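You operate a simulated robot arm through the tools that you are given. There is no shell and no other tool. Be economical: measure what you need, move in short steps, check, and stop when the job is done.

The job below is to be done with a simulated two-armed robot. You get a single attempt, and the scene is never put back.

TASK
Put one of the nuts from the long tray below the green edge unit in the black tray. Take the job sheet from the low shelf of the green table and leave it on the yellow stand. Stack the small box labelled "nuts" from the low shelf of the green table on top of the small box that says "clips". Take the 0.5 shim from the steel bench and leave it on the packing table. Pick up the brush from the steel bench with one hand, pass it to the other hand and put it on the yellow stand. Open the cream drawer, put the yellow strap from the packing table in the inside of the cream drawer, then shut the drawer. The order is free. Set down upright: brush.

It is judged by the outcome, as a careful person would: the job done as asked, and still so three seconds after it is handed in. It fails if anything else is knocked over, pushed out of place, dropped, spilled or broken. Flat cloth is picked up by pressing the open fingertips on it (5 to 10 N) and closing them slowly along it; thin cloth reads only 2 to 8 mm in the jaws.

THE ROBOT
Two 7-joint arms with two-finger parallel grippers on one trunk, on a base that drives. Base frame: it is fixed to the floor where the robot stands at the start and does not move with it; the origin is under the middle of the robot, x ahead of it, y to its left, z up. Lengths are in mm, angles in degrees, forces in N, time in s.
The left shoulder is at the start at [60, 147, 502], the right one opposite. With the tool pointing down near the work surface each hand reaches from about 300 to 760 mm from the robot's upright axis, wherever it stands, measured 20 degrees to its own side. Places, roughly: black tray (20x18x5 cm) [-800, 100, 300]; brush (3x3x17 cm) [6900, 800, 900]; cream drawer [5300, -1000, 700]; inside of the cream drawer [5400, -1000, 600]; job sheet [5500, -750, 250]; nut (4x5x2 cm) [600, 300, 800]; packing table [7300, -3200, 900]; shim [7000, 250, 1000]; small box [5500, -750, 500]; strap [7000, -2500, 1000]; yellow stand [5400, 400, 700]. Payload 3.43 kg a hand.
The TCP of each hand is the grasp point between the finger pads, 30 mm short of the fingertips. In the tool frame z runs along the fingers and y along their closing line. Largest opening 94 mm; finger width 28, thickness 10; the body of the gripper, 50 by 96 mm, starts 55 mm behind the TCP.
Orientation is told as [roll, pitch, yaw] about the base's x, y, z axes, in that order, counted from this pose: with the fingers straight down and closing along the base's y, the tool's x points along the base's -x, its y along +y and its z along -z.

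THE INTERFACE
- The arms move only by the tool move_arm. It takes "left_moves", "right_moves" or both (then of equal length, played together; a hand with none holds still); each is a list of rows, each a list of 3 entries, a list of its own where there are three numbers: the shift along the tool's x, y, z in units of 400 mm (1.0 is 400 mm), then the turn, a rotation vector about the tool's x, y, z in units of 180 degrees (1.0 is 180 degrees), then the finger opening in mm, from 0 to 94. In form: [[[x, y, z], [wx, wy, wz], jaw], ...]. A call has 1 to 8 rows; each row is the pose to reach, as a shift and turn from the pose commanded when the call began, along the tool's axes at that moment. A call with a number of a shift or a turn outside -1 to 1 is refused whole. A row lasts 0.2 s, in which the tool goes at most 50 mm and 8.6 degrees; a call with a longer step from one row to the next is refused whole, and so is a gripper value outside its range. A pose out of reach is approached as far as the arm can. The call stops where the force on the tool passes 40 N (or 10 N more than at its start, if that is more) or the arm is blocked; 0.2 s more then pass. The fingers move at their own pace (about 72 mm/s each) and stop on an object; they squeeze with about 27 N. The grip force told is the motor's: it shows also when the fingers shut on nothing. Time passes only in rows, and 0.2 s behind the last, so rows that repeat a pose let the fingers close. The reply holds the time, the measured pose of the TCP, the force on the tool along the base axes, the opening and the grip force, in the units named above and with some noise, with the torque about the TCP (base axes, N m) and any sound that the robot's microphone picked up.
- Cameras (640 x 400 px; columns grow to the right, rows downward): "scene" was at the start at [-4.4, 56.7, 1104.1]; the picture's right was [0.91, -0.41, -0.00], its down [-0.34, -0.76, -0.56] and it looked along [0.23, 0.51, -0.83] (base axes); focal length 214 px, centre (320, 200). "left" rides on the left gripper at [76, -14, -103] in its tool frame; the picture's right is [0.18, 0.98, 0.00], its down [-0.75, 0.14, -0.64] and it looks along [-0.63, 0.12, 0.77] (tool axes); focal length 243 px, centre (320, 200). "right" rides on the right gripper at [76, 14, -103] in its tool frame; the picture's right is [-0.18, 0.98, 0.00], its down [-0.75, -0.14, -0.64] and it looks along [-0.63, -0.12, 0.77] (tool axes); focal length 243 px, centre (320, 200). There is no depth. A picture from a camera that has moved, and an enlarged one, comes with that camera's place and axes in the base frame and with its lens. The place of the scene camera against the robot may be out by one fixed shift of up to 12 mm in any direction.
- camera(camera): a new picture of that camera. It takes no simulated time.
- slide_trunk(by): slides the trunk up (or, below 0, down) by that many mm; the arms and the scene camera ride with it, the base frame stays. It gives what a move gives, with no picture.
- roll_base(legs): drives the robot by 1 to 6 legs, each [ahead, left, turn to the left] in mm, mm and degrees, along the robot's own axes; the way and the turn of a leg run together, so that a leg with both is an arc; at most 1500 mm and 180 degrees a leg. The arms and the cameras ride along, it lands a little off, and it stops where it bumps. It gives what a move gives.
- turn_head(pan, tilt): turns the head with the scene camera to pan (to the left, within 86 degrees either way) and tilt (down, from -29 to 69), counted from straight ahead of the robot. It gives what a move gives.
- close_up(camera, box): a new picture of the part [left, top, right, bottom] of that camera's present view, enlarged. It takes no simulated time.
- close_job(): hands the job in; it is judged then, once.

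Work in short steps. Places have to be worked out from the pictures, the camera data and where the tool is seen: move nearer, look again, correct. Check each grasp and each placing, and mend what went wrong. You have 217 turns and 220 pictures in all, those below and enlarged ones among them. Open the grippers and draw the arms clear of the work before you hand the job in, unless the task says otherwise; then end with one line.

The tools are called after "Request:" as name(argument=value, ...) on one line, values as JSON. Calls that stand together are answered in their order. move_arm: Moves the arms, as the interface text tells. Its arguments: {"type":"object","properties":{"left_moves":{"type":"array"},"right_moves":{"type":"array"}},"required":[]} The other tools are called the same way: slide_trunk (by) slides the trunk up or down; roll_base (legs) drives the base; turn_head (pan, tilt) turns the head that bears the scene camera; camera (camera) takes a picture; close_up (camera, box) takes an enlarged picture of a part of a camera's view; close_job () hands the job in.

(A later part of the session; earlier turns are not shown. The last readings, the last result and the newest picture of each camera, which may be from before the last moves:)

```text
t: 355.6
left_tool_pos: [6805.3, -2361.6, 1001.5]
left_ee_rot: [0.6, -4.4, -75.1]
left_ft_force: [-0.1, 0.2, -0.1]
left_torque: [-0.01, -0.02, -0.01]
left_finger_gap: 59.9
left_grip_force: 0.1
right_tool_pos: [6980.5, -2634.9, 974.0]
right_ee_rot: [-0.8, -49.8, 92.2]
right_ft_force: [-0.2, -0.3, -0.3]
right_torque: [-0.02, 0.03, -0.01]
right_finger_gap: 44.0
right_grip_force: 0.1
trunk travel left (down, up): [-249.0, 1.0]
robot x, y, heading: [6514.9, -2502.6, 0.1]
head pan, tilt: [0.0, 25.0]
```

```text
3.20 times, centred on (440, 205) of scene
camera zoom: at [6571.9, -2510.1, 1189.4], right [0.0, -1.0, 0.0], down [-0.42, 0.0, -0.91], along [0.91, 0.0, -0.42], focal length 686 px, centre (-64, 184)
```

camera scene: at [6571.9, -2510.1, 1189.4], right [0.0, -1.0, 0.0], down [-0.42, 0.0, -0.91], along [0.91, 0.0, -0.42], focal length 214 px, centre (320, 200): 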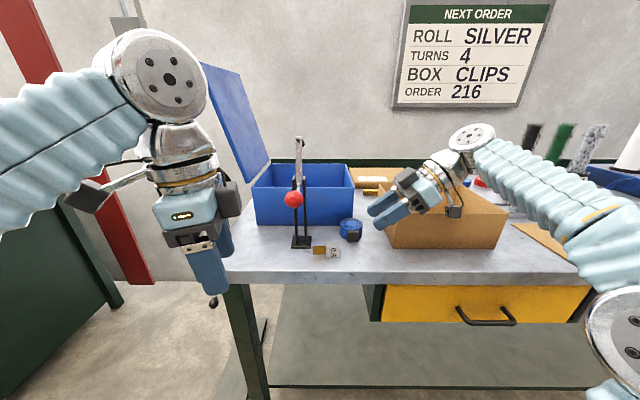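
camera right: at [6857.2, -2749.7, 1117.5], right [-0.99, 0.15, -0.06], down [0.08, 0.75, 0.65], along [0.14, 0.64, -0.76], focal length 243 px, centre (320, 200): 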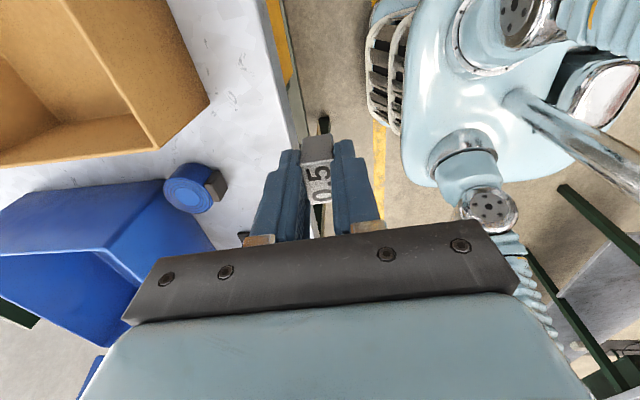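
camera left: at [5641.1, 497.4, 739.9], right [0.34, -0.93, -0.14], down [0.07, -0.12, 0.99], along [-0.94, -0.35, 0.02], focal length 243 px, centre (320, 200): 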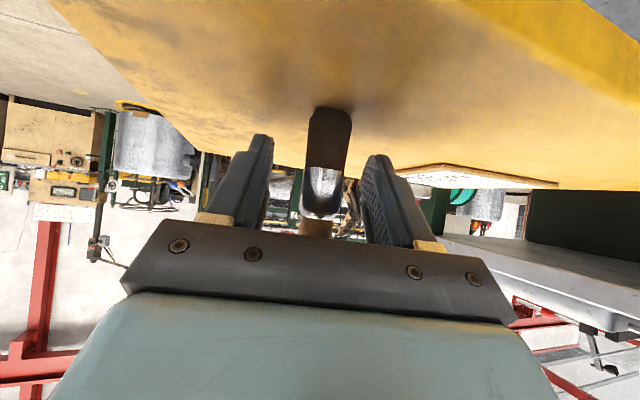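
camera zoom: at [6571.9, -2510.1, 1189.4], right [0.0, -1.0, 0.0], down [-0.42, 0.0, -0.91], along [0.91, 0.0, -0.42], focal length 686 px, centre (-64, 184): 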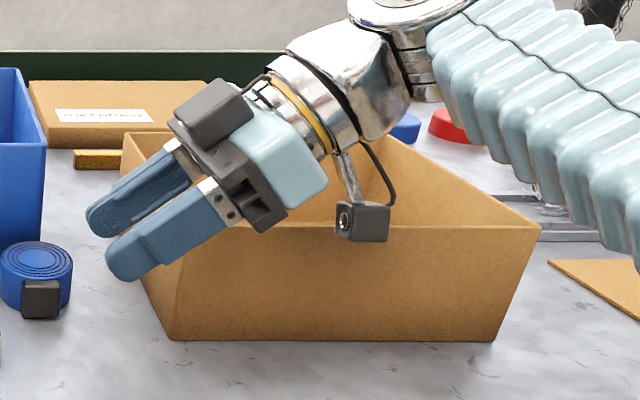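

The strap seems to be the yellow piece behind the box at about (7350, −2690). I raise the right hand and yaw it to point forward for a look from above.

Request:
move_arm(right_moves=[[[-0.08, 0, -0.067], [0, 0, 0], 60], [[-0.16, 0, -0.134], [0.03, 0, 0.0252], 60], [[-0.2, 0, -0.168], [0.06, 0, 0.0504], 60], [[-0.2, 0, -0.168], [0.09, 0, 0.0756], 60], [[-0.2, 0, -0.168], [0.12, 0, 0.1008], 60], [[-0.2, 0, -0.168], [0.15, 0, 0.126], 60], [[-0.2, 0, -0.168], [0.18, 0, 0.1512], 60]])

Request:
move_arm(right_moves=[[[0, 0, 0], [0.034, 0, 0.0285], 60], [[0, 0, 0], [0.068, 0, 0.057], 60], [[0, 0, 0], [0.102, 0, 0.0855], 60], [[0, 0, 0], [0.136, 0, 0.114], 60], [[0, 0, 0], [0.17, 0, 0.1425], 60], [[0, 0, 0], [0.204, 0, 0.171], 60]])

Request:
camera(camera="right")

```text
t: 357.2
left_tool_pos: [6804.7, -2362.8, 1000.8]
left_ee_rot: [0.6, -4.5, -75.1]
left_ft_force: [0.5, 0.7, 0.0]
left_torque: [-0.02, 0.01, 0.01]
left_finger_gap: 60.3
left_grip_force: 0.1
right_tool_pos: [6979.3, -2635.0, 1077.7]
right_ee_rot: [-0.8, -50.2, 49.6]
right_ft_force: [-0.9, 0.0, -0.3]
right_torque: [0.01, -0.02, 0.01]
right_finger_gap: 59.9
right_grip_force: 0.0
trunk travel left (down, up): [-249.0, 1.0]
robot x, y, heading: [6509.6, -2501.9, 0.0]
head pan, tilt: [0.0, 25.0]
```

```text
t: 358.6
left_tool_pos: [6805.7, -2362.3, 1001.1]
left_ee_rot: [0.6, -4.6, -75.1]
left_ft_force: [-0.3, 0.4, -0.7]
left_torque: [-0.02, -0.01, -0.01]
left_finger_gap: 59.9
left_grip_force: 0.0
right_tool_pos: [6980.4, -2633.5, 1077.8]
right_ee_rot: [-0.3, -50.6, 1.4]
right_ft_force: [0.2, -0.4, 0.7]
right_torque: [0.01, 0.0, 0.01]
right_finger_gap: 59.8
right_grip_force: 0.0
trunk travel left (down, up): [-249.0, 1.0]
robot x, y, heading: [6512.0, -2501.0, 0.0]
head pan, tilt: [0.0, 25.0]
```

```text
40 pictures are left
camera right: at [6852.5, -2622.7, 1083.3], right [0.1, 0.99, 0.14], down [-0.01, -0.14, 0.99], along [1.0, -0.1, 0.0], focal length 243 px, centre (320, 200)
```

right: 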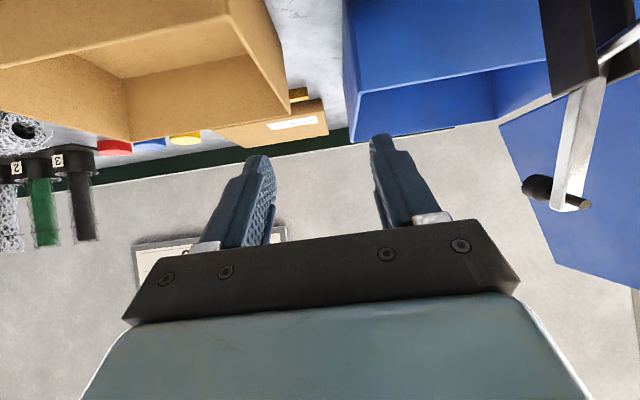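

Request:
close_up(camera="right", box=[70, 60, 350, 170])

```text
2.29 times, centred on (210, 115) of right
camera zoom: at [6852.5, -2622.7, 1083.3], right [0.1, 0.99, 0.14], down [-0.01, -0.14, 0.99], along [1.0, -0.1, 0.0], focal length 555 px, centre (571, 394)
```

zoom: 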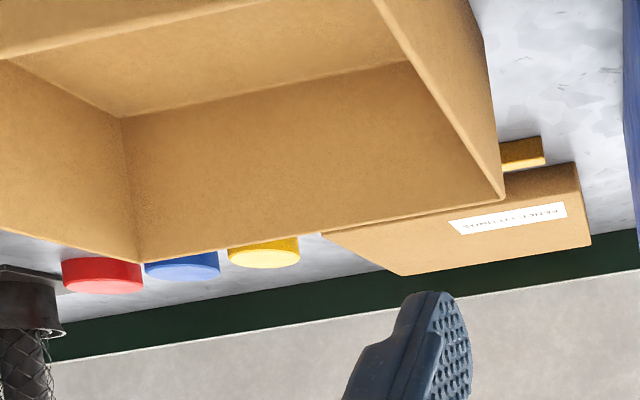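

The listed strap position (≈7000, −2500) matches the blue crate area; I check with the left hand camera first.

Request:
camera(camera="left")

```text
38 pictures are left
camera left: at [6768.7, -2285.2, 1096.7], right [0.9, 0.43, 0.0], down [0.31, -0.64, 0.7], along [0.3, -0.63, -0.71], focal length 243 px, centre (320, 200)
```

left: 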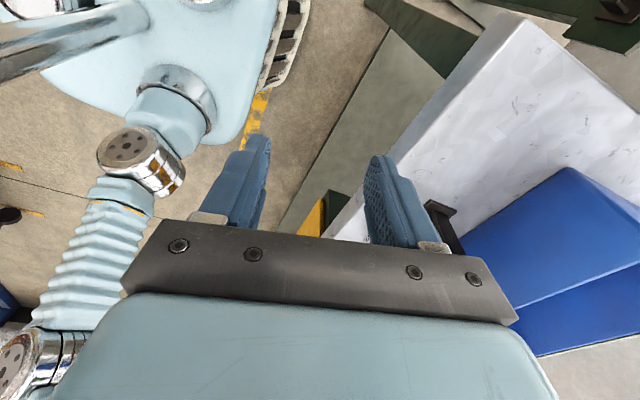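

I can't see a yellow strap yet; it may be in the blue crate. I drive 70 mm closer and move the left hand forward so its camera looks into the crate.

Request:
roll_base(legs=[[70, 0, 0]])

Request:
move_arm(left_moves=[[[-0.004, 0.093, 0], [0, 0, 0], 60], [[-0.008, 0.186, 0], [0, 0, 0], 60], [[-0.012, 0.28, 0], [0, 0, 0], 60], [[-0.017, 0.371, 0.02], [0, 0, 0], 60]])

Request:
camera(camera="left")

```text
t: 359.7
left_tool_pos: [6877.1, -2362.0, 999.3]
left_ee_rot: [0.6, -4.5, -75.0]
left_ft_force: [0.4, -0.1, 0.3]
left_torque: [-0.01, 0.03, -0.02]
left_finger_gap: 59.9
left_grip_force: 0.0
right_tool_pos: [7052.7, -2633.5, 1077.8]
right_ee_rot: [-0.3, -50.5, 1.5]
right_ft_force: [0.4, 0.3, -0.1]
right_torque: [0.0, 0.02, 0.0]
right_finger_gap: 60.0
right_grip_force: 0.1
trunk travel left (down, up): [-249.0, 1.0]
robot x, y, heading: [6585.2, -2500.5, 0.6]
head pan, tilt: [0.0, 25.0]
```

```text
t: 360.7
left_tool_pos: [7023.0, -2332.3, 996.0]
left_ee_rot: [0.8, -4.6, -75.4]
left_ft_force: [-0.3, 0.7, 0.6]
left_torque: [-0.05, -0.02, -0.04]
left_finger_gap: 60.2
left_grip_force: 0.0
right_tool_pos: [7052.1, -2633.6, 1077.4]
right_ee_rot: [-0.4, -50.5, 1.6]
right_ft_force: [-1.0, -0.6, 0.0]
right_torque: [-0.03, -0.02, 0.03]
right_finger_gap: 60.0
right_grip_force: 0.0
trunk travel left (down, up): [-249.0, 1.0]
robot x, y, heading: [6587.9, -2501.2, 0.4]
head pan, tilt: [0.0, 25.0]
```

```text
37 pictures are left
camera left: at [6986.2, -2254.4, 1091.5], right [0.9, 0.43, 0.0], down [0.3, -0.64, 0.7], along [0.3, -0.64, -0.71], focal length 243 px, centre (320, 200)
```

left: 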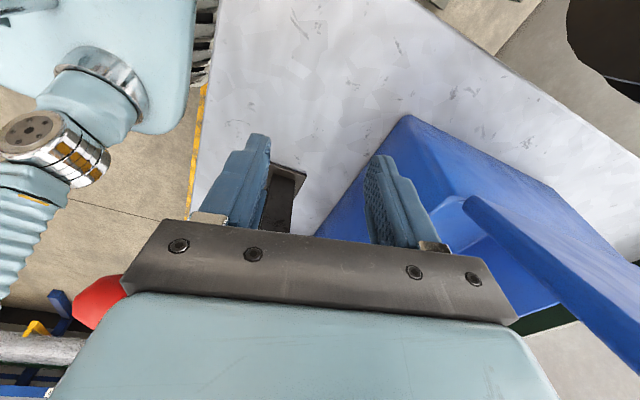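

The crate shows nothing yellow. I take a closer look with the right camera at the yellow piece behind the cardboard box.

Request:
close_up(camera="right", box=[200, 20, 380, 140])

```text
3.33 times, centred on (290, 80) of right
camera zoom: at [6924.2, -2621.9, 1083.4], right [0.09, 0.99, 0.14], down [-0.01, -0.14, 0.99], along [1.0, -0.09, 0.0], focal length 809 px, centre (420, 600)
```

zoom: 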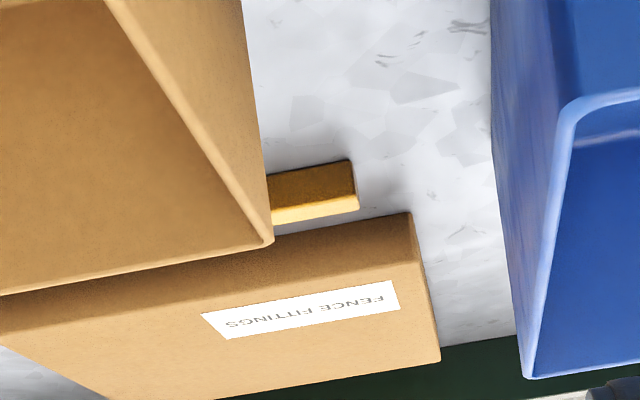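

A small yellow bundle (~28×17 mm section) lies behind the box at about (7366, −2665…). I shift the right hand 50 mm left to see its length.

Request:
move_arm(right_moves=[[[0, 0.06, 0], [0, 0, 0], 60], [[0, 0.125, 0], [0, 0, 0], 60]])

Request:
close_up(camera="right", box=[170, 20, 350, 140])

```text
t: 361.3
left_tool_pos: [7023.9, -2330.9, 995.6]
left_ee_rot: [0.8, -4.6, -75.1]
left_ft_force: [0.1, -0.3, 0.4]
left_torque: [0.01, 0.02, -0.01]
left_finger_gap: 60.0
left_grip_force: 0.0
right_tool_pos: [7047.8, -2582.9, 1077.0]
right_ee_rot: [-0.3, -50.5, 1.5]
right_ft_force: [0.2, -0.1, 0.6]
right_torque: [0.03, 0.01, 0.01]
right_finger_gap: 60.2
right_grip_force: 0.0
trunk travel left (down, up): [-249.0, 1.0]
robot x, y, heading: [6583.9, -2501.9, 0.3]
head pan, tilt: [0.0, 25.0]
```

```text
3.33 times, centred on (260, 80) of right
camera zoom: at [6922.1, -2571.0, 1082.5], right [0.09, 0.99, 0.14], down [-0.01, -0.14, 0.99], along [1.0, -0.1, 0.0], focal length 809 px, centre (520, 600)
```

zoom: 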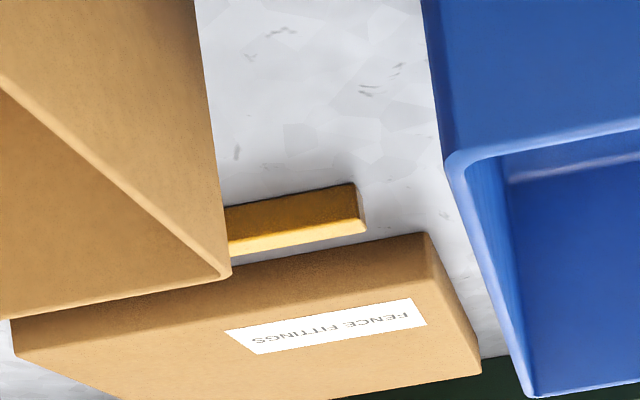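

I can't be sure this is the strap; I back off and survey the right half of the packing table.

Request:
roll_base(legs=[[-250, 0, 0], [0, -650, 0]])

Request:
camera(camera="scene")

```text
t: 366.4
left_tool_pos: [6777.8, -2990.4, 995.5]
left_ee_rot: [0.7, -4.6, -74.7]
left_ft_force: [0.0, -0.9, 0.3]
left_torque: [0.01, -0.03, 0.02]
left_finger_gap: 59.8
left_grip_force: 0.1
right_tool_pos: [6805.5, -3242.6, 1076.7]
right_ee_rot: [-0.3, -50.5, 1.9]
right_ft_force: [0.7, -0.5, 0.9]
right_torque: [0.02, -0.06, 0.0]
right_finger_gap: 60.1
right_grip_force: 0.0
trunk travel left (down, up): [-249.0, 1.0]
robot x, y, heading: [6342.7, -3164.6, 0.6]
head pan, tilt: [0.0, 25.0]
```

```text
34 pictures are left
camera scene: at [6399.2, -3172.1, 1189.4], right [0.01, -1.0, 0.0], down [-0.42, 0.0, -0.91], along [0.91, 0.01, -0.42], focal length 214 px, centre (320, 200)
```

scene: 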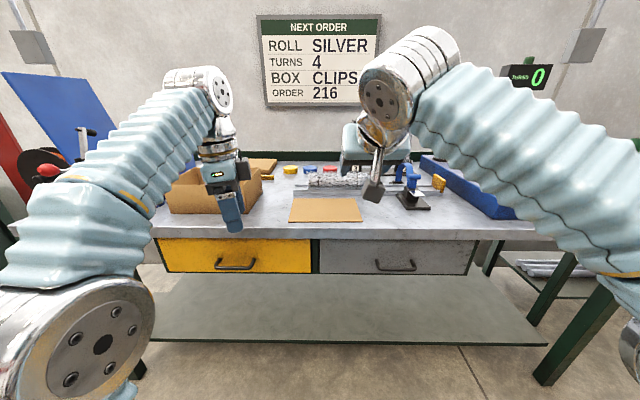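

Request:
close_up(camera="scene", box=[240, 145, 460, 225])

```text
2.91 times, centred on (350, 185) of scene
camera zoom: at [6399.2, -3172.1, 1189.4], right [0.01, -1.0, 0.0], down [-0.42, 0.0, -0.91], along [0.91, 0.01, -0.42], focal length 624 px, centre (233, 244)
```

zoom: 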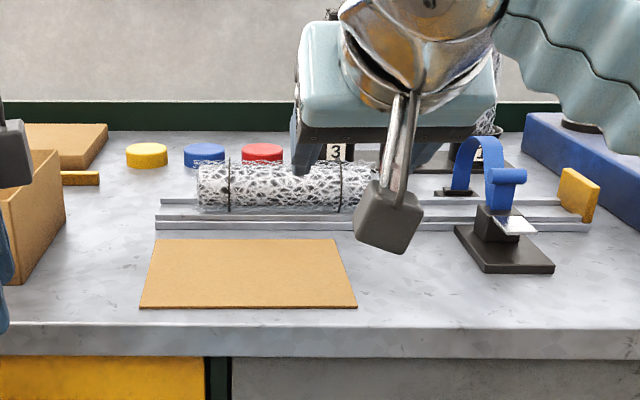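

Request:
close_up(camera="scene", box=[255, 155, 345, 200])

Request:
close_up(camera="scene", box=[0, 60, 180, 200])

```text
7.11 times, centred on (300, 178) of scene
camera zoom: at [6399.2, -3172.1, 1189.4], right [0.01, -1.0, 0.0], down [-0.42, 0.0, -0.91], along [0.91, 0.01, -0.42], focal length 1525 px, centre (462, 360)
```

zoom: 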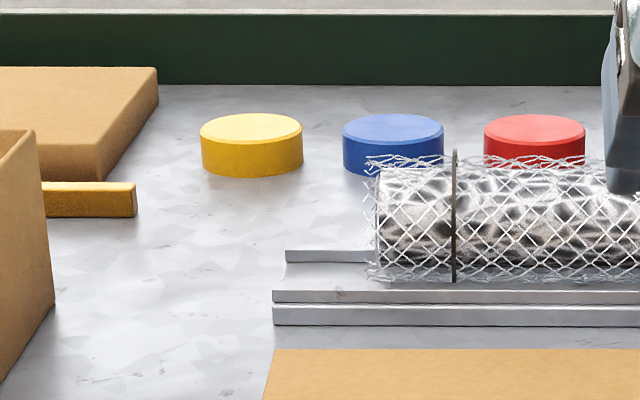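

```text
2.86 times, centred on (90, 130) of scene
camera zoom: at [6399.2, -3172.1, 1189.4], right [0.01, -1.0, 0.0], down [-0.42, 0.0, -0.91], along [0.91, 0.01, -0.42], focal length 613 px, centre (977, 400)
```

zoom: 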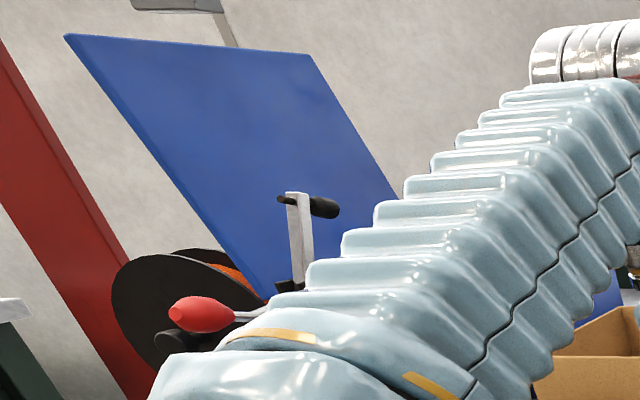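

The pucks look like plain caps. I check inside the cardboard box: I return to in front of it and look down with the right hand camera.

Request:
roll_base(legs=[[0, 500, 0], [235, 0, 0]])

Request:
move_arm(right_moves=[[[0, -0.05, 0], [0, 0.04, 0], 60], [[0, -0.1, 0], [0, 0.08, 0], 60], [[0, -0.12, 0], [0, 0.125, 0], 60]])

Request:
camera(camera="right")

```text
t: 370.2
left_tool_pos: [6884.0, -2483.9, 997.6]
left_ee_rot: [-0.1, -4.3, -74.3]
left_ft_force: [-29.0, -3.3, -1.6]
left_torque: [0.11, -0.91, 0.72]
left_finger_gap: 43.1
left_grip_force: 0.1
right_tool_pos: [6919.1, -2737.9, 1077.7]
right_ee_rot: [-0.3, -50.6, 2.2]
right_ft_force: [0.5, -0.1, 1.2]
right_torque: [0.01, -0.03, -0.04]
right_finger_gap: 59.9
right_grip_force: 0.2
trunk travel left (down, up): [-249.0, 1.0]
robot x, y, heading: [6451.4, -2658.5, 1.1]
head pan, tilt: [0.0, 25.0]
stopped in leg 2: the force on the tool passed its limit at 59 N (the readings are from after the stop); the commanded pose is now the measured one
```

```text
t: 371.0
left_tool_pos: [6885.5, -2485.4, 998.4]
left_ee_rot: [-0.1, -4.3, -74.3]
left_ft_force: [-30.7, -5.5, -2.1]
left_torque: [0.13, -1.0, 0.65]
left_finger_gap: 41.7
left_grip_force: 0.0
right_tool_pos: [6919.4, -2785.5, 1078.7]
right_ee_rot: [-0.2, -28.0, 2.0]
right_ft_force: [-0.8, -0.8, 0.1]
right_torque: [-0.01, -0.04, -0.03]
right_finger_gap: 59.9
right_grip_force: 0.1
trunk travel left (down, up): [-249.0, 1.0]
robot x, y, heading: [6455.8, -2664.5, 0.6]
head pan, tilt: [0.0, 25.0]
```

```text
30 pictures are left
camera right: at [6804.3, -2775.2, 1132.1], right [0.13, 0.99, 0.08], down [0.37, -0.13, 0.92], along [0.92, -0.09, -0.38], focal length 243 px, centre (320, 200)
```

right: 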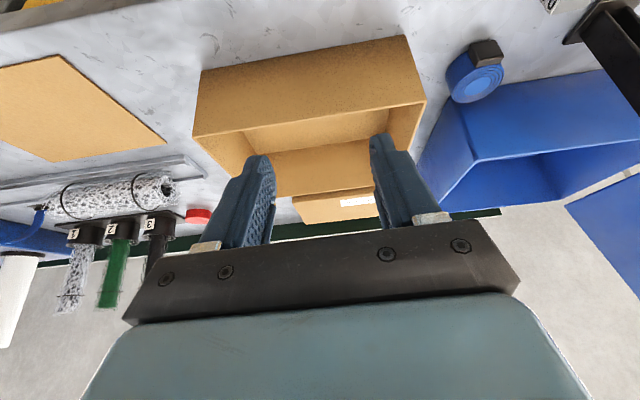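

My left hand bumped the lever of the stand; I back off straight away and check it.

Request:
roll_base(legs=[[-120, 0, 0]])

Request:
camera(camera="scene")

```text
t: 372.2
left_tool_pos: [6771.4, -2485.6, 996.4]
left_ee_rot: [0.0, -4.2, -74.3]
left_ft_force: [-0.2, 0.2, -1.6]
left_torque: [0.02, 0.03, -0.01]
left_finger_gap: 60.2
left_grip_force: 0.1
right_tool_pos: [6806.2, -2788.2, 1077.1]
right_ee_rot: [-0.3, -27.9, 2.0]
right_ft_force: [-0.4, 0.2, -0.6]
right_torque: [-0.04, 0.06, 0.03]
right_finger_gap: 59.8
right_grip_force: 0.1
trunk travel left (down, up): [-249.0, 1.0]
robot x, y, heading: [6338.7, -2666.5, 0.7]
head pan, tilt: [0.0, 25.0]
```

```text
29 pictures are left
camera scene: at [6397.5, -2669.8, 1189.4], right [0.01, -1.0, 0.0], down [-0.42, -0.01, -0.91], along [0.91, 0.01, -0.42], focal length 214 px, centre (320, 200)
```

scene: 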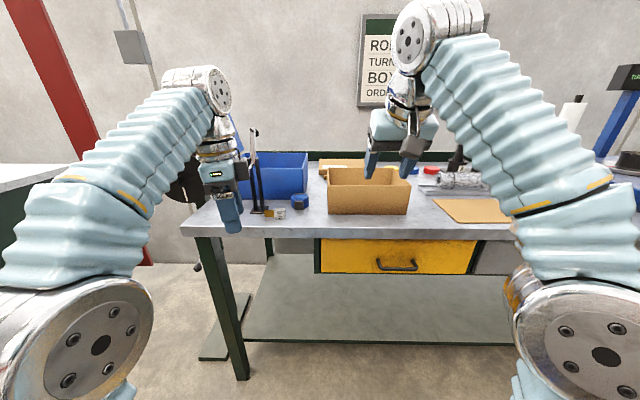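

The stand is still in place. By my reckoning the strap must be near the front inside the blue crate; I retract the left hand and roll the right hand 90° so its camera can look down into the crate.

Request:
move_arm(left_moves=[[[0.02, -0.055, 0], [0, 0, 0], 60], [[0.04, -0.11, 0], [0, 0, 0], 60], [[0.06, -0.165, 0], [0, 0, 0], 60], [[0.08, -0.22, 0], [0, 0, 0], 60], [[0.1, -0.275, 0], [0, 0, 0], 60], [[0.12, -0.33, 0], [0, 0, 0], 60], [[0.14, -0.38, 0], [0, 0, 0], 60], [[0.165, -0.42, 0], [0, 0, 0], 60]], right_moves=[[[0, 0, 0], [0, 0, -0.046], 60], [[0, 0, 0], [0, 0, -0.092], 60], [[0, 0, 0], [0, 0, -0.138], 60], [[0, 0, 0], [0, 0, -0.184], 60], [[0, 0, 0], [0, 0, -0.23], 60], [[0, 0, 0], [0, 0, -0.276], 60], [[0, 0, 0], [0, 0, -0.322], 60], [[0, 0, 0], [0, 0, -0.368], 60]])

Request:
move_arm(right_moves=[[[0, 0, 0], [0, 0, -0.045], 60], [[0, 0, 0], [0, 0, -0.09], 60], [[0, 0, 0], [0, 0, -0.132], 60]])

Request:
move_arm(right_moves=[[[0, 0, 0], [0.042, 0, 0], 60], [[0, 0, 0], [0.084, 0, 0], 60], [[0, 0, 0], [0.126, 0, 0], 60], [[0, 0, 0], [0.167, 0, 0], 60]])

Request:
roll_base(legs=[[0, 165, -0.7], [245, 0, 0]])

```text
t: 374.0
left_tool_pos: [6590.6, -2469.2, 991.4]
left_ee_rot: [-0.1, -4.2, -74.2]
left_ft_force: [0.4, -0.3, 0.6]
left_torque: [-0.02, 0.01, -0.01]
left_finger_gap: 60.1
left_grip_force: 0.1
right_tool_pos: [6804.1, -2786.3, 1076.4]
right_ee_rot: [-25.9, -10.6, 70.8]
right_ft_force: [-0.2, -0.6, 0.6]
right_torque: [-0.02, -0.01, 0.0]
right_finger_gap: 60.1
right_grip_force: 0.1
trunk travel left (down, up): [-249.0, 1.0]
robot x, y, heading: [6341.3, -2661.8, 1.0]
head pan, tilt: [0.0, 25.0]
```

```text
t: 374.8
left_tool_pos: [6592.9, -2469.8, 990.7]
left_ee_rot: [0.1, -4.4, -74.3]
left_ft_force: [-0.3, 0.4, 0.2]
left_torque: [0.0, 0.01, 0.0]
left_finger_gap: 59.8
left_grip_force: 0.1
right_tool_pos: [6805.8, -2786.9, 1076.2]
right_ee_rot: [-27.9, 0.3, 92.0]
right_ft_force: [0.1, -1.1, 0.5]
right_torque: [-0.01, 0.01, -0.03]
right_finger_gap: 60.1
right_grip_force: 0.0
trunk travel left (down, up): [-249.0, 1.0]
robot x, y, heading: [6335.6, -2664.0, 0.9]
head pan, tilt: [0.0, 25.0]
```

```text
t: 375.8
left_tool_pos: [6592.7, -2469.0, 991.0]
left_ee_rot: [0.1, -4.3, -74.2]
left_ft_force: [-0.6, -0.7, 0.6]
left_torque: [0.02, 0.02, 0.03]
left_finger_gap: 60.2
left_grip_force: 0.1
right_tool_pos: [6805.5, -2786.3, 1077.1]
right_ee_rot: [-58.0, 0.2, 91.9]
right_ft_force: [0.4, -0.9, 0.7]
right_torque: [0.02, 0.02, 0.0]
right_finger_gap: 60.2
right_grip_force: 0.1
trunk travel left (down, up): [-249.0, 1.0]
robot x, y, heading: [6341.3, -2666.5, 0.9]
head pan, tilt: [0.0, 25.0]
```

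```text
t: 378.7
left_tool_pos: [6847.9, -2304.9, 991.3]
left_ee_rot: [0.0, -4.4, -74.9]
left_ft_force: [0.2, -0.9, 0.0]
left_torque: [0.03, -0.01, 0.02]
left_finger_gap: 60.1
left_grip_force: 0.0
right_tool_pos: [7057.6, -2625.0, 1076.6]
right_ee_rot: [-58.0, 0.2, 91.1]
right_ft_force: [-0.2, -0.4, 0.8]
right_torque: [-0.01, 0.0, 0.0]
right_finger_gap: 60.1
right_grip_force: 0.0
trunk travel left (down, up): [-249.0, 1.0]
robot x, y, heading: [6588.5, -2494.6, 0.2]
head pan, tilt: [0.0, 25.0]
```

Request:
move_arm(right_moves=[[[-0.02, -0.064, 0.05], [0, 0, 0], 60], [[-0.04, -0.128, 0.1], [0, 0, 0], 60], [[-0.0625, -0.192, 0.151], [0, 0, 0], 60]])

Request:
camera(camera="right")

```text
t: 379.5
left_tool_pos: [6848.2, -2305.2, 990.7]
left_ee_rot: [0.0, -4.3, -74.9]
left_ft_force: [0.1, 0.5, 0.6]
left_torque: [0.03, 0.01, 0.03]
left_finger_gap: 59.9
left_grip_force: 0.0
right_tool_pos: [7150.1, -2597.8, 1109.7]
right_ee_rot: [-58.0, 0.2, 91.2]
right_ft_force: [0.1, 0.5, -1.1]
right_torque: [0.02, 0.0, 0.02]
right_finger_gap: 60.1
right_grip_force: 0.0
trunk travel left (down, up): [-249.0, 1.0]
robot x, y, heading: [6593.8, -2493.1, 0.2]
head pan, tilt: [0.0, 25.0]
```

```text
28 pictures are left
camera right: at [7057.9, -2674.7, 1150.9], right [-0.52, 0.17, -0.83], down [-0.48, 0.75, 0.46], along [0.7, 0.64, -0.31], focal length 243 px, centre (320, 200)
```

right: 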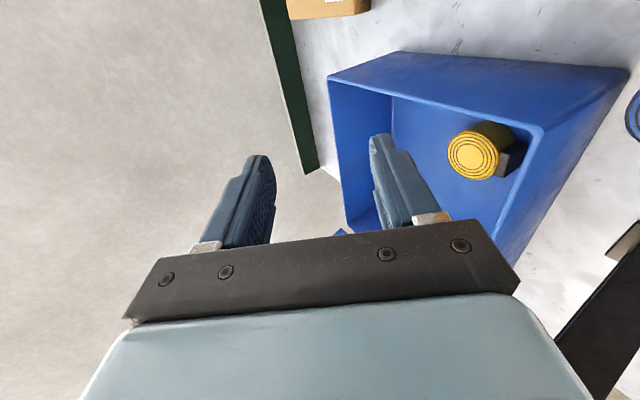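

There it is: a yellow coiled strap with buckle in the crate's front corner, at about (7185, −2514), top ≈902. I back off a little and re-orient the right hand (tilt 45°, yaw 20°, closing sideways) for entering the crate.

Request:
roll_base(legs=[[-150, -65, 0]])

Request:
move_arm(right_moves=[[[0, 0.07, -0.034], [-0.024, 0, 0], 80], [[0, 0.14, -0.068], [-0.048, 0, 0], 80], [[0, 0.212, -0.103], [-0.072, 0, 0], 80]])

Request:
move_arm(right_moves=[[[0, 0, 0], [0, 0, 0.046], 80], [[0, 0, 0], [0, 0, 0.092], 80], [[0, 0, 0], [0, 0, 0.138], 80], [[0, 0, 0], [0, 0, 0.184], 80], [[0, 0, 0], [0, 0, 0.23], 80], [[0, 0, 0], [0, 0, 0.276], 80], [[0, 0, 0], [0, 0, 0.322], 80], [[0, 0, 0], [0, 0, 0.368], 80]])

Request:
move_arm(right_moves=[[[0, 0, 0], [0, 0, 0.046], 80], [[0, 0, 0], [0, 0, 0.092], 80], [[0, 0, 0], [0, 0, 0.136], 80]])

```text
t: 380.9
left_tool_pos: [6696.0, -2370.0, 992.0]
left_ee_rot: [0.0, -4.4, -74.6]
left_ft_force: [-0.1, -0.2, 0.1]
left_torque: [0.07, 0.01, 0.01]
left_finger_gap: 60.1
left_grip_force: 0.1
right_tool_pos: [6998.6, -2659.6, 1109.4]
right_ee_rot: [-58.0, 0.2, 91.2]
right_ft_force: [0.1, -0.3, 0.3]
right_torque: [-0.02, -0.01, -0.03]
right_finger_gap: 60.3
right_grip_force: 0.0
trunk travel left (down, up): [-249.0, 1.0]
robot x, y, heading: [6439.9, -2558.4, 0.5]
head pan, tilt: [0.0, 25.0]
```

```text
t: 381.8
left_tool_pos: [6695.9, -2369.9, 992.0]
left_ee_rot: [0.0, -4.3, -74.7]
left_ft_force: [0.0, 0.2, 0.4]
left_torque: [0.01, 0.03, -0.01]
left_finger_gap: 60.2
left_grip_force: 0.0
right_tool_pos: [6918.3, -2665.5, 1058.1]
right_ee_rot: [-45.0, 0.1, 91.3]
right_ft_force: [0.9, -0.8, 0.6]
right_torque: [-0.03, -0.01, 0.0]
right_finger_gap: 79.9
right_grip_force: 0.1
trunk travel left (down, up): [-249.0, 1.0]
robot x, y, heading: [6439.1, -2562.3, 0.2]
head pan, tilt: [0.0, 25.0]
```

```text
t: 383.6
left_tool_pos: [6695.0, -2370.0, 990.6]
left_ee_rot: [0.1, -4.3, -74.8]
left_ft_force: [-0.1, 0.6, -1.0]
left_torque: [0.05, -0.01, -0.04]
left_finger_gap: 59.9
left_grip_force: 0.1
right_tool_pos: [6918.7, -2663.0, 1058.8]
right_ee_rot: [-22.1, -40.4, 33.3]
right_ft_force: [0.6, -0.7, -0.4]
right_torque: [0.0, 0.02, -0.01]
right_finger_gap: 80.1
right_grip_force: 0.0
trunk travel left (down, up): [-249.0, 1.0]
robot x, y, heading: [6441.2, -2560.9, 0.1]
head pan, tilt: [0.0, 25.0]
```

```text
t: 384.4
left_tool_pos: [6695.5, -2370.2, 990.1]
left_ee_rot: [-0.1, -4.3, -74.9]
left_ft_force: [0.3, 0.2, -1.1]
left_torque: [-0.02, 0.01, 0.01]
left_finger_gap: 60.0
left_grip_force: 0.1
right_tool_pos: [6918.8, -2663.9, 1058.0]
right_ee_rot: [0.4, -45.0, 0.3]
right_ft_force: [0.1, -1.2, -1.1]
right_torque: [0.01, -0.02, 0.01]
right_finger_gap: 80.0
right_grip_force: 0.1
trunk travel left (down, up): [-249.0, 1.0]
robot x, y, heading: [6442.0, -2560.5, 0.3]
head pan, tilt: [0.0, 25.0]
```

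Now I yaw 20°, and drive forward to x≈6610.

Request:
move_arm(right_moves=[[[0, 0, 0], [-0.026, 0, -0.026], 80], [[0, 0, 0], [-0.052, 0, -0.052], 80], [[0, 0, 0], [-0.0785, 0, -0.0785], 80]])

Request:
roll_base(legs=[[165, 0, 0]])

```text
t: 385.1
left_tool_pos: [6696.5, -2370.5, 990.8]
left_ee_rot: [0.0, -4.3, -74.8]
left_ft_force: [0.1, 0.1, -0.2]
left_torque: [0.02, 0.0, -0.01]
left_finger_gap: 60.0
left_grip_force: 0.1
right_tool_pos: [6917.6, -2663.5, 1059.3]
right_ee_rot: [0.5, -45.1, 20.5]
right_ft_force: [0.3, 0.4, -0.5]
right_torque: [0.04, -0.01, 0.0]
right_finger_gap: 79.7
right_grip_force: 0.0
trunk travel left (down, up): [-249.0, 1.0]
robot x, y, heading: [6439.1, -2561.6, 0.6]
head pan, tilt: [0.0, 25.0]
```

```text
t: 386.6
left_tool_pos: [6859.9, -2369.8, 991.4]
left_ee_rot: [0.0, -4.2, -74.8]
left_ft_force: [1.1, -0.7, -0.1]
left_torque: [0.0, -0.01, 0.0]
left_finger_gap: 60.0
left_grip_force: 0.1
right_tool_pos: [7083.4, -2662.3, 1057.7]
right_ee_rot: [0.4, -45.1, 20.5]
right_ft_force: [-0.5, 0.7, 0.3]
right_torque: [-0.03, 0.02, 0.01]
right_finger_gap: 80.0
right_grip_force: 0.1
trunk travel left (down, up): [-249.0, 1.0]
robot x, y, heading: [6605.9, -2562.1, 0.4]
head pan, tilt: [0.0, 25.0]
```

Request:
move_arm(right_moves=[[[-0.037, 0.064, 0.083], [0, 0, 0], 80], [[-0.074, 0.128, 0.167], [0, 0, 0], 80], [[-0.11, 0.192, 0.25], [0, 0, 0], 80], [[-0.1475, 0.257, 0.335], [0, 0, 0], 80]])

Request:
camera(camera="right")

```text
t: 387.6
left_tool_pos: [6859.6, -2369.3, 990.9]
left_ee_rot: [0.0, -4.3, -74.8]
left_ft_force: [1.0, 0.6, -0.6]
left_torque: [0.01, 0.0, 0.0]
left_finger_gap: 60.0
left_grip_force: 0.0
right_tool_pos: [7172.9, -2518.1, 1006.0]
right_ee_rot: [0.4, -45.3, 20.5]
right_ft_force: [-0.4, 0.0, 0.1]
right_torque: [0.01, 0.0, 0.06]
right_finger_gap: 80.0
right_grip_force: 0.1
trunk travel left (down, up): [-249.0, 1.0]
robot x, y, heading: [6604.0, -2562.5, 0.1]
head pan, tilt: [0.0, 25.0]
```

```text
27 pictures are left
camera right: at [7051.0, -2549.3, 1023.0], right [-0.23, 0.96, 0.14], down [0.12, -0.11, 0.99], along [0.97, 0.24, -0.09], focal length 243 px, centre (320, 200)
```

right: 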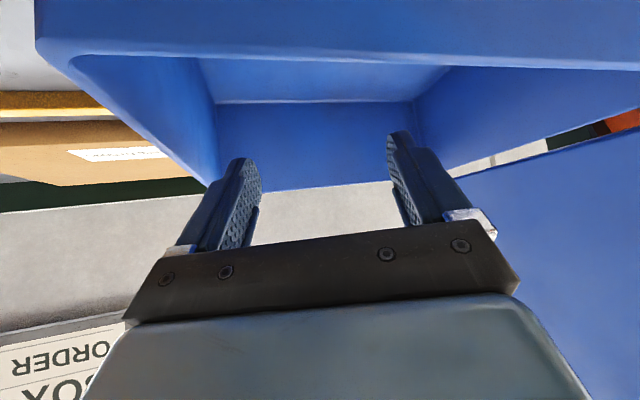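

The coil lies deep behind the front wall (rim ≈980). The best fit is yaw ≈10°, tilt ≈25°, gripping its top 20 mm. I descend halfway while reducing the tilt, and look.

Request:
move_arm(right_moves=[[[0.025, 0.001, 0.033], [0.007, 0.0185, 0.007], 80], [[0.05, 0.002, 0.066], [0.014, 0.037, 0.014], 80], [[0.0715, 0.0035, 0.098], [0.0205, 0.0555, 0.0205], 80]])

Request:
camera(camera="right")

Request:
camera(camera="scene")

```text
t: 388.4
left_tool_pos: [6860.2, -2368.7, 991.4]
left_ee_rot: [0.0, -4.3, -74.7]
left_ft_force: [0.1, -0.3, 0.2]
left_torque: [-0.01, -0.01, 0.02]
left_finger_gap: 59.9
left_grip_force: 0.0
right_tool_pos: [7180.9, -2513.7, 957.6]
right_ee_rot: [-0.2, -35.1, 15.7]
right_ft_force: [1.1, -0.3, 0.6]
right_torque: [-0.03, 0.02, 0.0]
right_finger_gap: 79.9
right_grip_force: 0.1
trunk travel left (down, up): [-249.0, 1.0]
robot x, y, heading: [6605.1, -2561.3, 0.3]
head pan, tilt: [0.0, 25.0]
```

```text
26 pictures are left
camera right: at [7060.6, -2531.7, 996.3], right [-0.12, 0.99, 0.1], down [0.28, -0.07, 0.96], along [0.95, 0.14, -0.26], focal length 243 px, centre (320, 200)
```

right: 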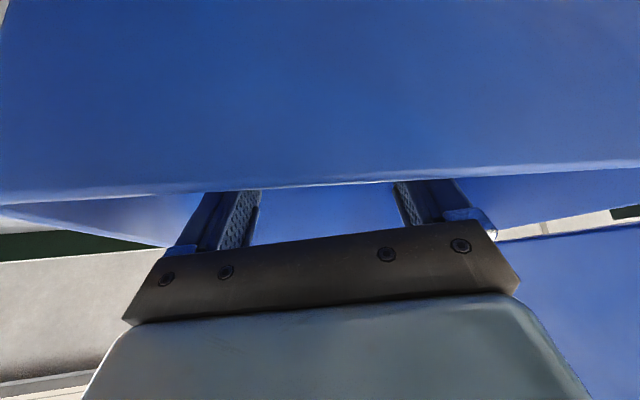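

```text
25 pictures are left
camera scene: at [6663.7, -2567.8, 1189.4], right [0.01, -1.0, 0.0], down [-0.42, 0.0, -0.91], along [0.91, 0.0, -0.42], focal length 214 px, centre (320, 200)
```

scene: 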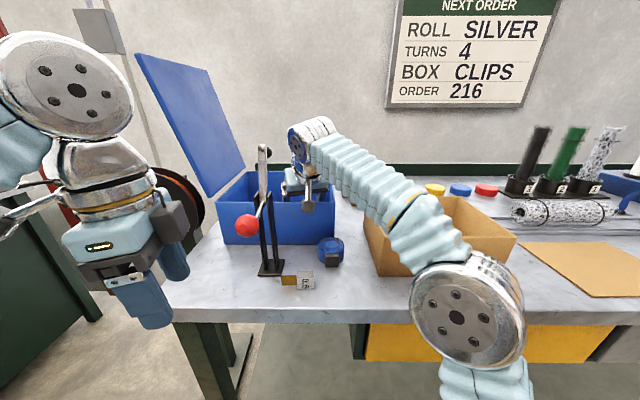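

The arm is clear of the lever stand. I complete the descent to grip height with tilt 25°, in small rows.

Request:
move_arm(right_moves=[[[0.018, 0.002, 0.024], [0.004, 0.014, 0.006], 80], [[0.036, 0.003, 0.047], [0.008, 0.028, 0.012], 80], [[0.054, 0.005, 0.071], [0.012, 0.042, 0.018], 80], [[0.071, 0.006, 0.094], [0.016, 0.0555, 0.023], 80], [[0.071, 0.006, 0.094], [0.016, 0.0555, 0.023], 80]])

```text
t: 389.6
left_tool_pos: [6859.7, -2369.1, 991.1]
left_ee_rot: [0.0, -4.3, -75.0]
left_ft_force: [0.7, 0.6, 0.1]
left_torque: [-0.01, 0.01, 0.0]
left_finger_gap: 60.0
left_grip_force: 0.2
right_tool_pos: [7179.0, -2512.6, 910.3]
right_ee_rot: [-0.7, -25.2, 10.6]
right_ft_force: [9.2, -2.5, 11.4]
right_torque: [0.6, 1.49, -0.2]
right_finger_gap: 80.3
right_grip_force: 0.0
trunk travel left (down, up): [-249.0, 1.0]
robot x, y, heading: [6605.7, -2558.5, 0.3]
head pan, tilt: [0.0, 25.0]
```

There is light contact of the camera bracket with the crate rim. I raise 5 mm and close on the coil.

Request:
move_arm(right_moves=[[[-0.0053, 0, -0.0113], [0, 0, 0], 80], [[-0.0053, 0, -0.0113], [0, 0, 0], 66], [[-0.0053, 0, -0.0113], [0, 0, 0], 56], [[-0.0053, 0, -0.0113], [0, 0, 0], 40], [[-0.0053, 0, -0.0113], [0, 0, 0], 30], [[-0.0053, 0, -0.0113], [0, 0, 0], 30]])

```text
t: 391.0
left_tool_pos: [6859.9, -2368.3, 992.3]
left_ee_rot: [0.0, -4.3, -74.8]
left_ft_force: [0.7, 0.1, 0.7]
left_torque: [-0.02, 0.01, 0.0]
left_finger_gap: 59.8
left_grip_force: 0.0
right_tool_pos: [7178.4, -2511.3, 915.6]
right_ee_rot: [-0.6, -25.1, 10.7]
right_ft_force: [-1.9, 1.2, -0.2]
right_torque: [0.02, 0.0, 0.03]
right_finger_gap: 57.9
right_grip_force: 26.8
trunk travel left (down, up): [-249.0, 1.0]
robot x, y, heading: [6604.5, -2559.0, 0.4]
head pan, tilt: [0.0, 25.0]
```

Gripped: 57.9 mm at 27 N. I lift, reversing the entry path.

Request:
move_arm(right_moves=[[[-0.012, 0, -0.026], [0, 0, 0], 30], [[-0.024, 0, -0.051], [-0.004, -0.014, -0.006], 30], [[-0.036, 0, -0.077], [-0.01, -0.034, -0.014], 30], [[-0.0476, 0, -0.102], [-0.016, -0.0555, -0.023], 30]])

Request:
move_arm(right_moves=[[[-0.024, 0, -0.036], [-0.007, -0.0185, -0.007], 30], [[-0.048, 0, -0.072], [-0.014, -0.037, -0.014], 30], [[-0.08, 0, -0.12], [-0.0205, -0.0555, -0.0205], 30], [[-0.12, 0, -0.18], [-0.0205, -0.07, -0.0205], 30]])

Request:
camera(camera="scene")

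```text
t: 392.0
left_tool_pos: [6861.0, -2369.2, 991.2]
left_ee_rot: [0.1, -4.4, -74.8]
left_ft_force: [0.0, -0.1, 0.1]
left_torque: [-0.01, 0.02, -0.04]
left_finger_gap: 60.0
left_grip_force: 0.1
right_tool_pos: [7180.2, -2511.1, 960.2]
right_ee_rot: [-0.2, -35.1, 15.6]
right_ft_force: [0.2, -0.3, -0.7]
right_torque: [-0.04, 0.01, -0.03]
right_finger_gap: 58.1
right_grip_force: 27.4
trunk travel left (down, up): [-249.0, 1.0]
robot x, y, heading: [6603.4, -2560.4, 0.4]
head pan, tilt: [0.0, 25.0]
```

```text
t: 393.0
left_tool_pos: [6860.9, -2368.1, 990.5]
left_ee_rot: [-0.1, -4.3, -74.9]
left_ft_force: [0.5, -0.4, 0.2]
left_torque: [0.0, -0.05, 0.01]
left_finger_gap: 60.0
left_grip_force: 0.0
right_tool_pos: [7176.3, -2510.6, 1049.4]
right_ee_rot: [0.2, -47.8, 20.7]
right_ft_force: [-0.2, -0.2, -1.2]
right_torque: [-0.01, 0.0, 0.0]
right_finger_gap: 58.2
right_grip_force: 27.3
trunk travel left (down, up): [-249.0, 1.0]
robot x, y, heading: [6606.4, -2558.8, 0.3]
head pan, tilt: [0.0, 25.0]
```

```text
24 pictures are left
camera scene: at [6663.9, -2567.8, 1189.4], right [0.01, -1.0, 0.0], down [-0.42, 0.0, -0.91], along [0.91, 0.0, -0.42], focal length 214 px, centre (320, 200)
```

scene: 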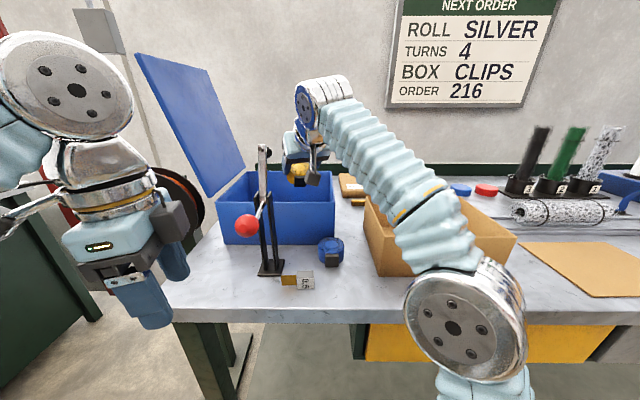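

The yellow strap is in the hand. I raise and move it to the right, away from the lever stand, then back off.

Request:
move_arm(right_moves=[[[-0.046, 0, -0.042], [0, 0, 0], 30], [[-0.02, -0.09, -0.08], [0, 0, 0], 30], [[0.02, -0.18, -0.12], [0, 0, 0], 30], [[0.078, -0.2775, -0.179], [0, 0, 0], 30]])

Request:
roll_base(legs=[[-370, 0, 0], [0, 0, 90], [1300, 0, 0]])

```text
refused: row 4 steps farther than a row can; nothing moved
```

```text
t: 405.4
left_tool_pos: [6006.2, -1003.8, 991.7]
left_ee_rot: [-0.1, -4.3, 16.5]
left_ft_force: [-0.3, 0.2, -0.7]
left_torque: [-0.01, 0.01, 0.0]
left_finger_gap: 60.0
left_grip_force: 0.1
right_tool_pos: [6138.2, -684.2, 1049.4]
right_ee_rot: [0.2, -47.7, 111.9]
right_ft_force: [-0.5, -1.0, -1.1]
right_torque: [-0.04, 0.03, -0.02]
right_finger_gap: 58.1
right_grip_force: 27.1
trunk travel left (down, up): [-249.0, 1.0]
robot x, y, heading: [6200.5, -1256.1, 91.5]
head pan, tilt: [0.0, 25.0]
```

The arm move was refused yet the drive went ahead without any force stop. I turn and look back at the packing table to make sure nothing was disturbed.

Request:
roll_base(legs=[[0, 0, -65]])

Request:
turn_head(pan=-84, tilt=12)

Request:
close_up(camera="scene", box=[240, 130, 440, 250])

```text
t: 408.6
left_tool_pos: [6339.6, -966.4, 991.8]
left_ee_rot: [0.0, -4.3, -47.3]
left_ft_force: [0.5, 0.5, 0.3]
left_torque: [-0.02, -0.01, -0.02]
left_finger_gap: 59.7
left_grip_force: 0.0
right_tool_pos: [6684.7, -943.8, 1050.0]
right_ee_rot: [0.2, -47.7, 48.3]
right_ft_force: [0.9, -0.2, -1.8]
right_torque: [0.0, -0.01, -0.03]
right_finger_gap: 57.9
right_grip_force: 26.7
trunk travel left (down, up): [-249.0, 1.0]
robot x, y, heading: [6205.4, -1251.7, 27.8]
head pan, tilt: [0.0, 25.0]
```

```text
t: 410.1
left_tool_pos: [6339.5, -966.7, 991.9]
left_ee_rot: [-0.1, -4.4, -47.2]
left_ft_force: [0.9, 0.4, 0.0]
left_torque: [-0.04, -0.02, 0.0]
left_finger_gap: 60.1
left_grip_force: 0.1
right_tool_pos: [6685.2, -942.3, 1048.7]
right_ee_rot: [0.2, -47.6, 48.3]
right_ft_force: [0.5, -0.7, -2.9]
right_torque: [-0.04, 0.02, 0.02]
right_finger_gap: 58.1
right_grip_force: 27.2
trunk travel left (down, up): [-249.0, 1.0]
robot x, y, heading: [6205.1, -1253.7, 27.8]
head pan, tilt: [-84.0, 12.0]
```

```text
3.20 times, centred on (340, 190) of scene
camera zoom: at [6224.7, -1353.1, 1210.5], right [-0.83, -0.56, 0.0], down [-0.12, 0.17, -0.98], along [0.55, -0.81, -0.21], focal length 686 px, centre (256, 232)
```

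zoom: 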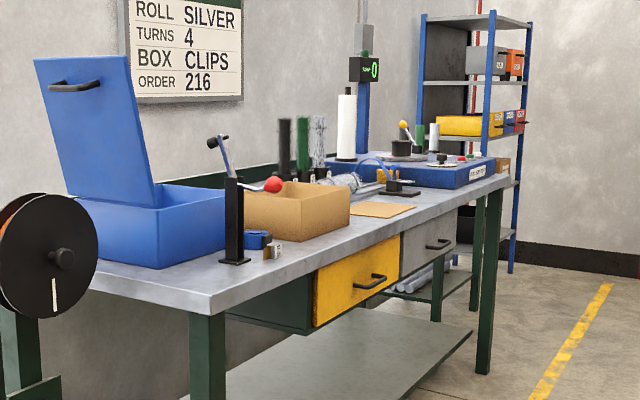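

Everything there still stands. I pull the strap hand in and drive around the north end to the front of the green table.

Request:
move_arm(right_moves=[[[0.067, 0, -0.074], [0, 0, 0], 30], [[0.134, 0, -0.148], [0, 0, 0], 30], [[0.201, 0, -0.222], [0, 0, 0], 30], [[0.268, 0, -0.296], [0, 0, 0], 30], [[0.336, 0, -0.37], [0, 0, 0], 30]])

Request:
roll_base(legs=[[0, 0, 62.2], [1500, 0, 0], [1070, 0, 0], [0, 1450, 0], [0, 0, -90]])

```text
t: 411.3
left_tool_pos: [6340.5, -966.5, 991.1]
left_ee_rot: [0.0, -4.3, -47.2]
left_ft_force: [-0.2, 0.0, 0.0]
left_torque: [0.01, -0.01, 0.03]
left_finger_gap: 60.3
left_grip_force: 0.0
right_tool_pos: [6553.4, -1095.4, 1049.0]
right_ee_rot: [0.1, -47.7, 48.3]
right_ft_force: [-1.2, -0.5, -2.2]
right_torque: [-0.05, 0.04, 0.0]
right_finger_gap: 58.1
right_grip_force: 26.8
trunk travel left (down, up): [-249.0, 1.0]
robot x, y, heading: [6201.0, -1254.5, 28.0]
head pan, tilt: [-84.0, 12.0]
```

```text
t: 420.3
left_tool_pos: [5980.2, 349.2, 992.6]
left_ee_rot: [0.1, -3.6, 17.2]
left_ft_force: [-1.6, 0.6, 0.6]
left_torque: [0.01, 0.02, 0.04]
left_finger_gap: 59.9
left_grip_force: 0.1
right_tool_pos: [6187.7, 485.8, 1048.6]
right_ee_rot: [1.2, -47.9, 112.0]
right_ft_force: [0.3, -0.5, -1.0]
right_torque: [-0.03, -0.02, -0.02]
right_finger_gap: 57.9
right_grip_force: 27.0
trunk travel left (down, up): [-249.0, 1.0]
robot x, y, heading: [6167.2, 100.4, 92.3]
head pan, tilt: [-84.0, 12.0]
stopped in leg 2: the robot was blocked; the commanded pose is now the measured one
```

Blocked at y≈100; I look to see by what.

Request:
turn_head(pan=70, tilt=35)

Request:
camera(camera="scene")

```text
t: 422.7
left_tool_pos: [5980.0, 349.1, 993.8]
left_ee_rot: [0.2, -3.5, 17.2]
left_ft_force: [0.5, -0.1, -0.2]
left_torque: [0.01, 0.01, -0.03]
left_finger_gap: 59.8
left_grip_force: 0.1
right_tool_pos: [6188.6, 487.3, 1047.6]
right_ee_rot: [1.3, -48.0, 111.8]
right_ft_force: [-0.4, 0.2, -0.7]
right_torque: [-0.04, -0.01, 0.04]
right_finger_gap: 58.1
right_grip_force: 27.5
trunk travel left (down, up): [-249.0, 1.0]
robot x, y, heading: [6164.6, 101.7, 92.2]
head pan, tilt: [70.0, 35.0]
```

```text
22 pictures are left
camera scene: at [6094.8, 89.6, 1174.6], right [0.3, 0.95, 0.0], down [0.53, -0.18, -0.83], along [-0.79, 0.25, -0.56], focal length 214 px, centre (320, 200)
```

scene: 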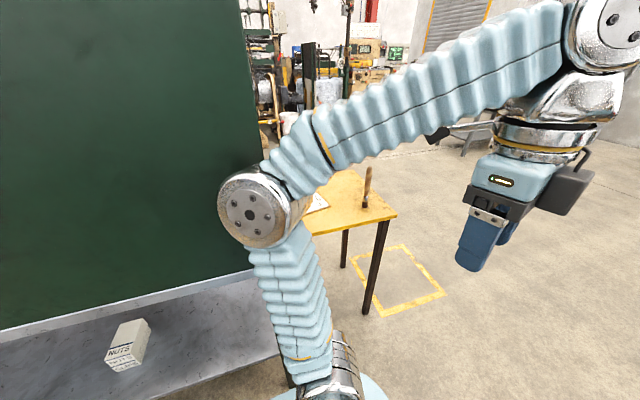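

The left elbow brushed the end of the table's back panel; the brush and the box stack are still fine. I move 120 mm to the right, clear of it, and continue.

Request:
roll_base(legs=[[0, -120, 0], [0, 0, -2.2], [1220, 0, 0], [0, 1450, 0], [0, 150, 0], [0, 0, -90]])

```text
t: 441.6
left_tool_pos: [4945.4, 1515.2, 991.7]
left_ee_rot: [-0.1, -4.3, -74.5]
left_ft_force: [0.3, 0.4, 1.5]
left_torque: [0.04, -0.02, 0.0]
left_finger_gap: 60.0
left_grip_force: 0.2
right_tool_pos: [5076.4, 1303.9, 1048.6]
right_ee_rot: [0.2, -47.7, 21.0]
right_ft_force: [-0.2, 0.1, -1.3]
right_torque: [-0.02, -0.03, 0.0]
right_finger_gap: 58.0
right_grip_force: 26.7
trunk travel left (down, up): [-249.0, 1.0]
robot x, y, heading: [4693.6, 1324.5, 0.2]
head pan, tilt: [70.0, 35.0]
```

Now I slide right along the front to y≈−1125, lower the trunk 120 mm, and prepare the left hand for the drawer handle.

Request:
roll_base(legs=[[0, -1250, 0], [0, -1200, 0]])

Request:
slide_trunk(by=-120)

Request:
turn_head(pan=10, tilt=32)

Request:
camera(camera="scene")

```text
t: 453.7
left_tool_pos: [4943.9, -945.9, 991.5]
left_ee_rot: [0.1, -4.2, -75.6]
left_ft_force: [0.5, -0.6, 0.3]
left_torque: [-0.01, 0.0, 0.0]
left_finger_gap: 60.2
left_grip_force: 0.1
right_tool_pos: [5071.9, -1161.1, 1048.2]
right_ee_rot: [0.2, -47.6, 19.8]
right_ft_force: [0.0, 0.6, -1.5]
right_torque: [-0.01, 0.02, -0.03]
right_finger_gap: 58.1
right_grip_force: 27.4
trunk travel left (down, up): [-249.0, 1.0]
robot x, y, heading: [4687.5, -1134.9, -0.6]
head pan, tilt: [70.0, 35.0]
```

```text
t: 455.2
left_tool_pos: [4944.2, -946.7, 871.4]
left_ee_rot: [0.0, -4.3, -75.6]
left_ft_force: [1.0, 0.5, -0.1]
left_torque: [0.03, 0.02, 0.03]
left_finger_gap: 60.0
left_grip_force: 0.1
right_tool_pos: [5070.0, -1162.0, 928.7]
right_ee_rot: [0.2, -47.7, 19.8]
right_ft_force: [0.0, 0.7, -1.1]
right_torque: [-0.01, 0.02, -0.03]
right_finger_gap: 58.2
right_grip_force: 27.6
trunk travel left (down, up): [-129.0, 121.0]
robot x, y, heading: [4686.3, -1135.4, -0.6]
head pan, tilt: [70.0, 35.0]
```

```text
t: 456.5
left_tool_pos: [4945.1, -947.6, 871.0]
left_ee_rot: [-0.1, -4.3, -75.6]
left_ft_force: [0.0, -0.8, 0.2]
left_torque: [0.03, 0.0, -0.03]
left_finger_gap: 60.1
left_grip_force: 0.0
right_tool_pos: [5070.7, -1160.7, 929.2]
right_ee_rot: [0.2, -47.7, 19.7]
right_ft_force: [1.1, 0.6, -1.5]
right_torque: [-0.02, -0.01, -0.02]
right_finger_gap: 58.4
right_grip_force: 27.1
trunk travel left (down, up): [-129.0, 121.0]
robot x, y, heading: [4680.6, -1131.1, -0.5]
head pan, tilt: [10.0, 32.0]
```

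```text
21 pictures are left
camera scene: at [4740.8, -1126.8, 1058.3], right [0.17, -0.99, 0.0], down [-0.52, -0.09, -0.85], along [0.84, 0.14, -0.53], focal length 214 px, centre (320, 200)
```

scene: 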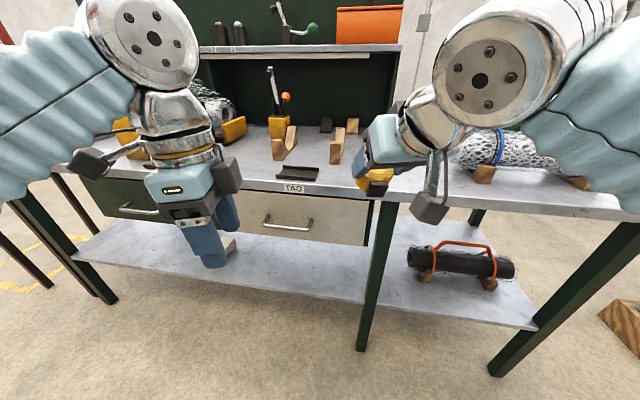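

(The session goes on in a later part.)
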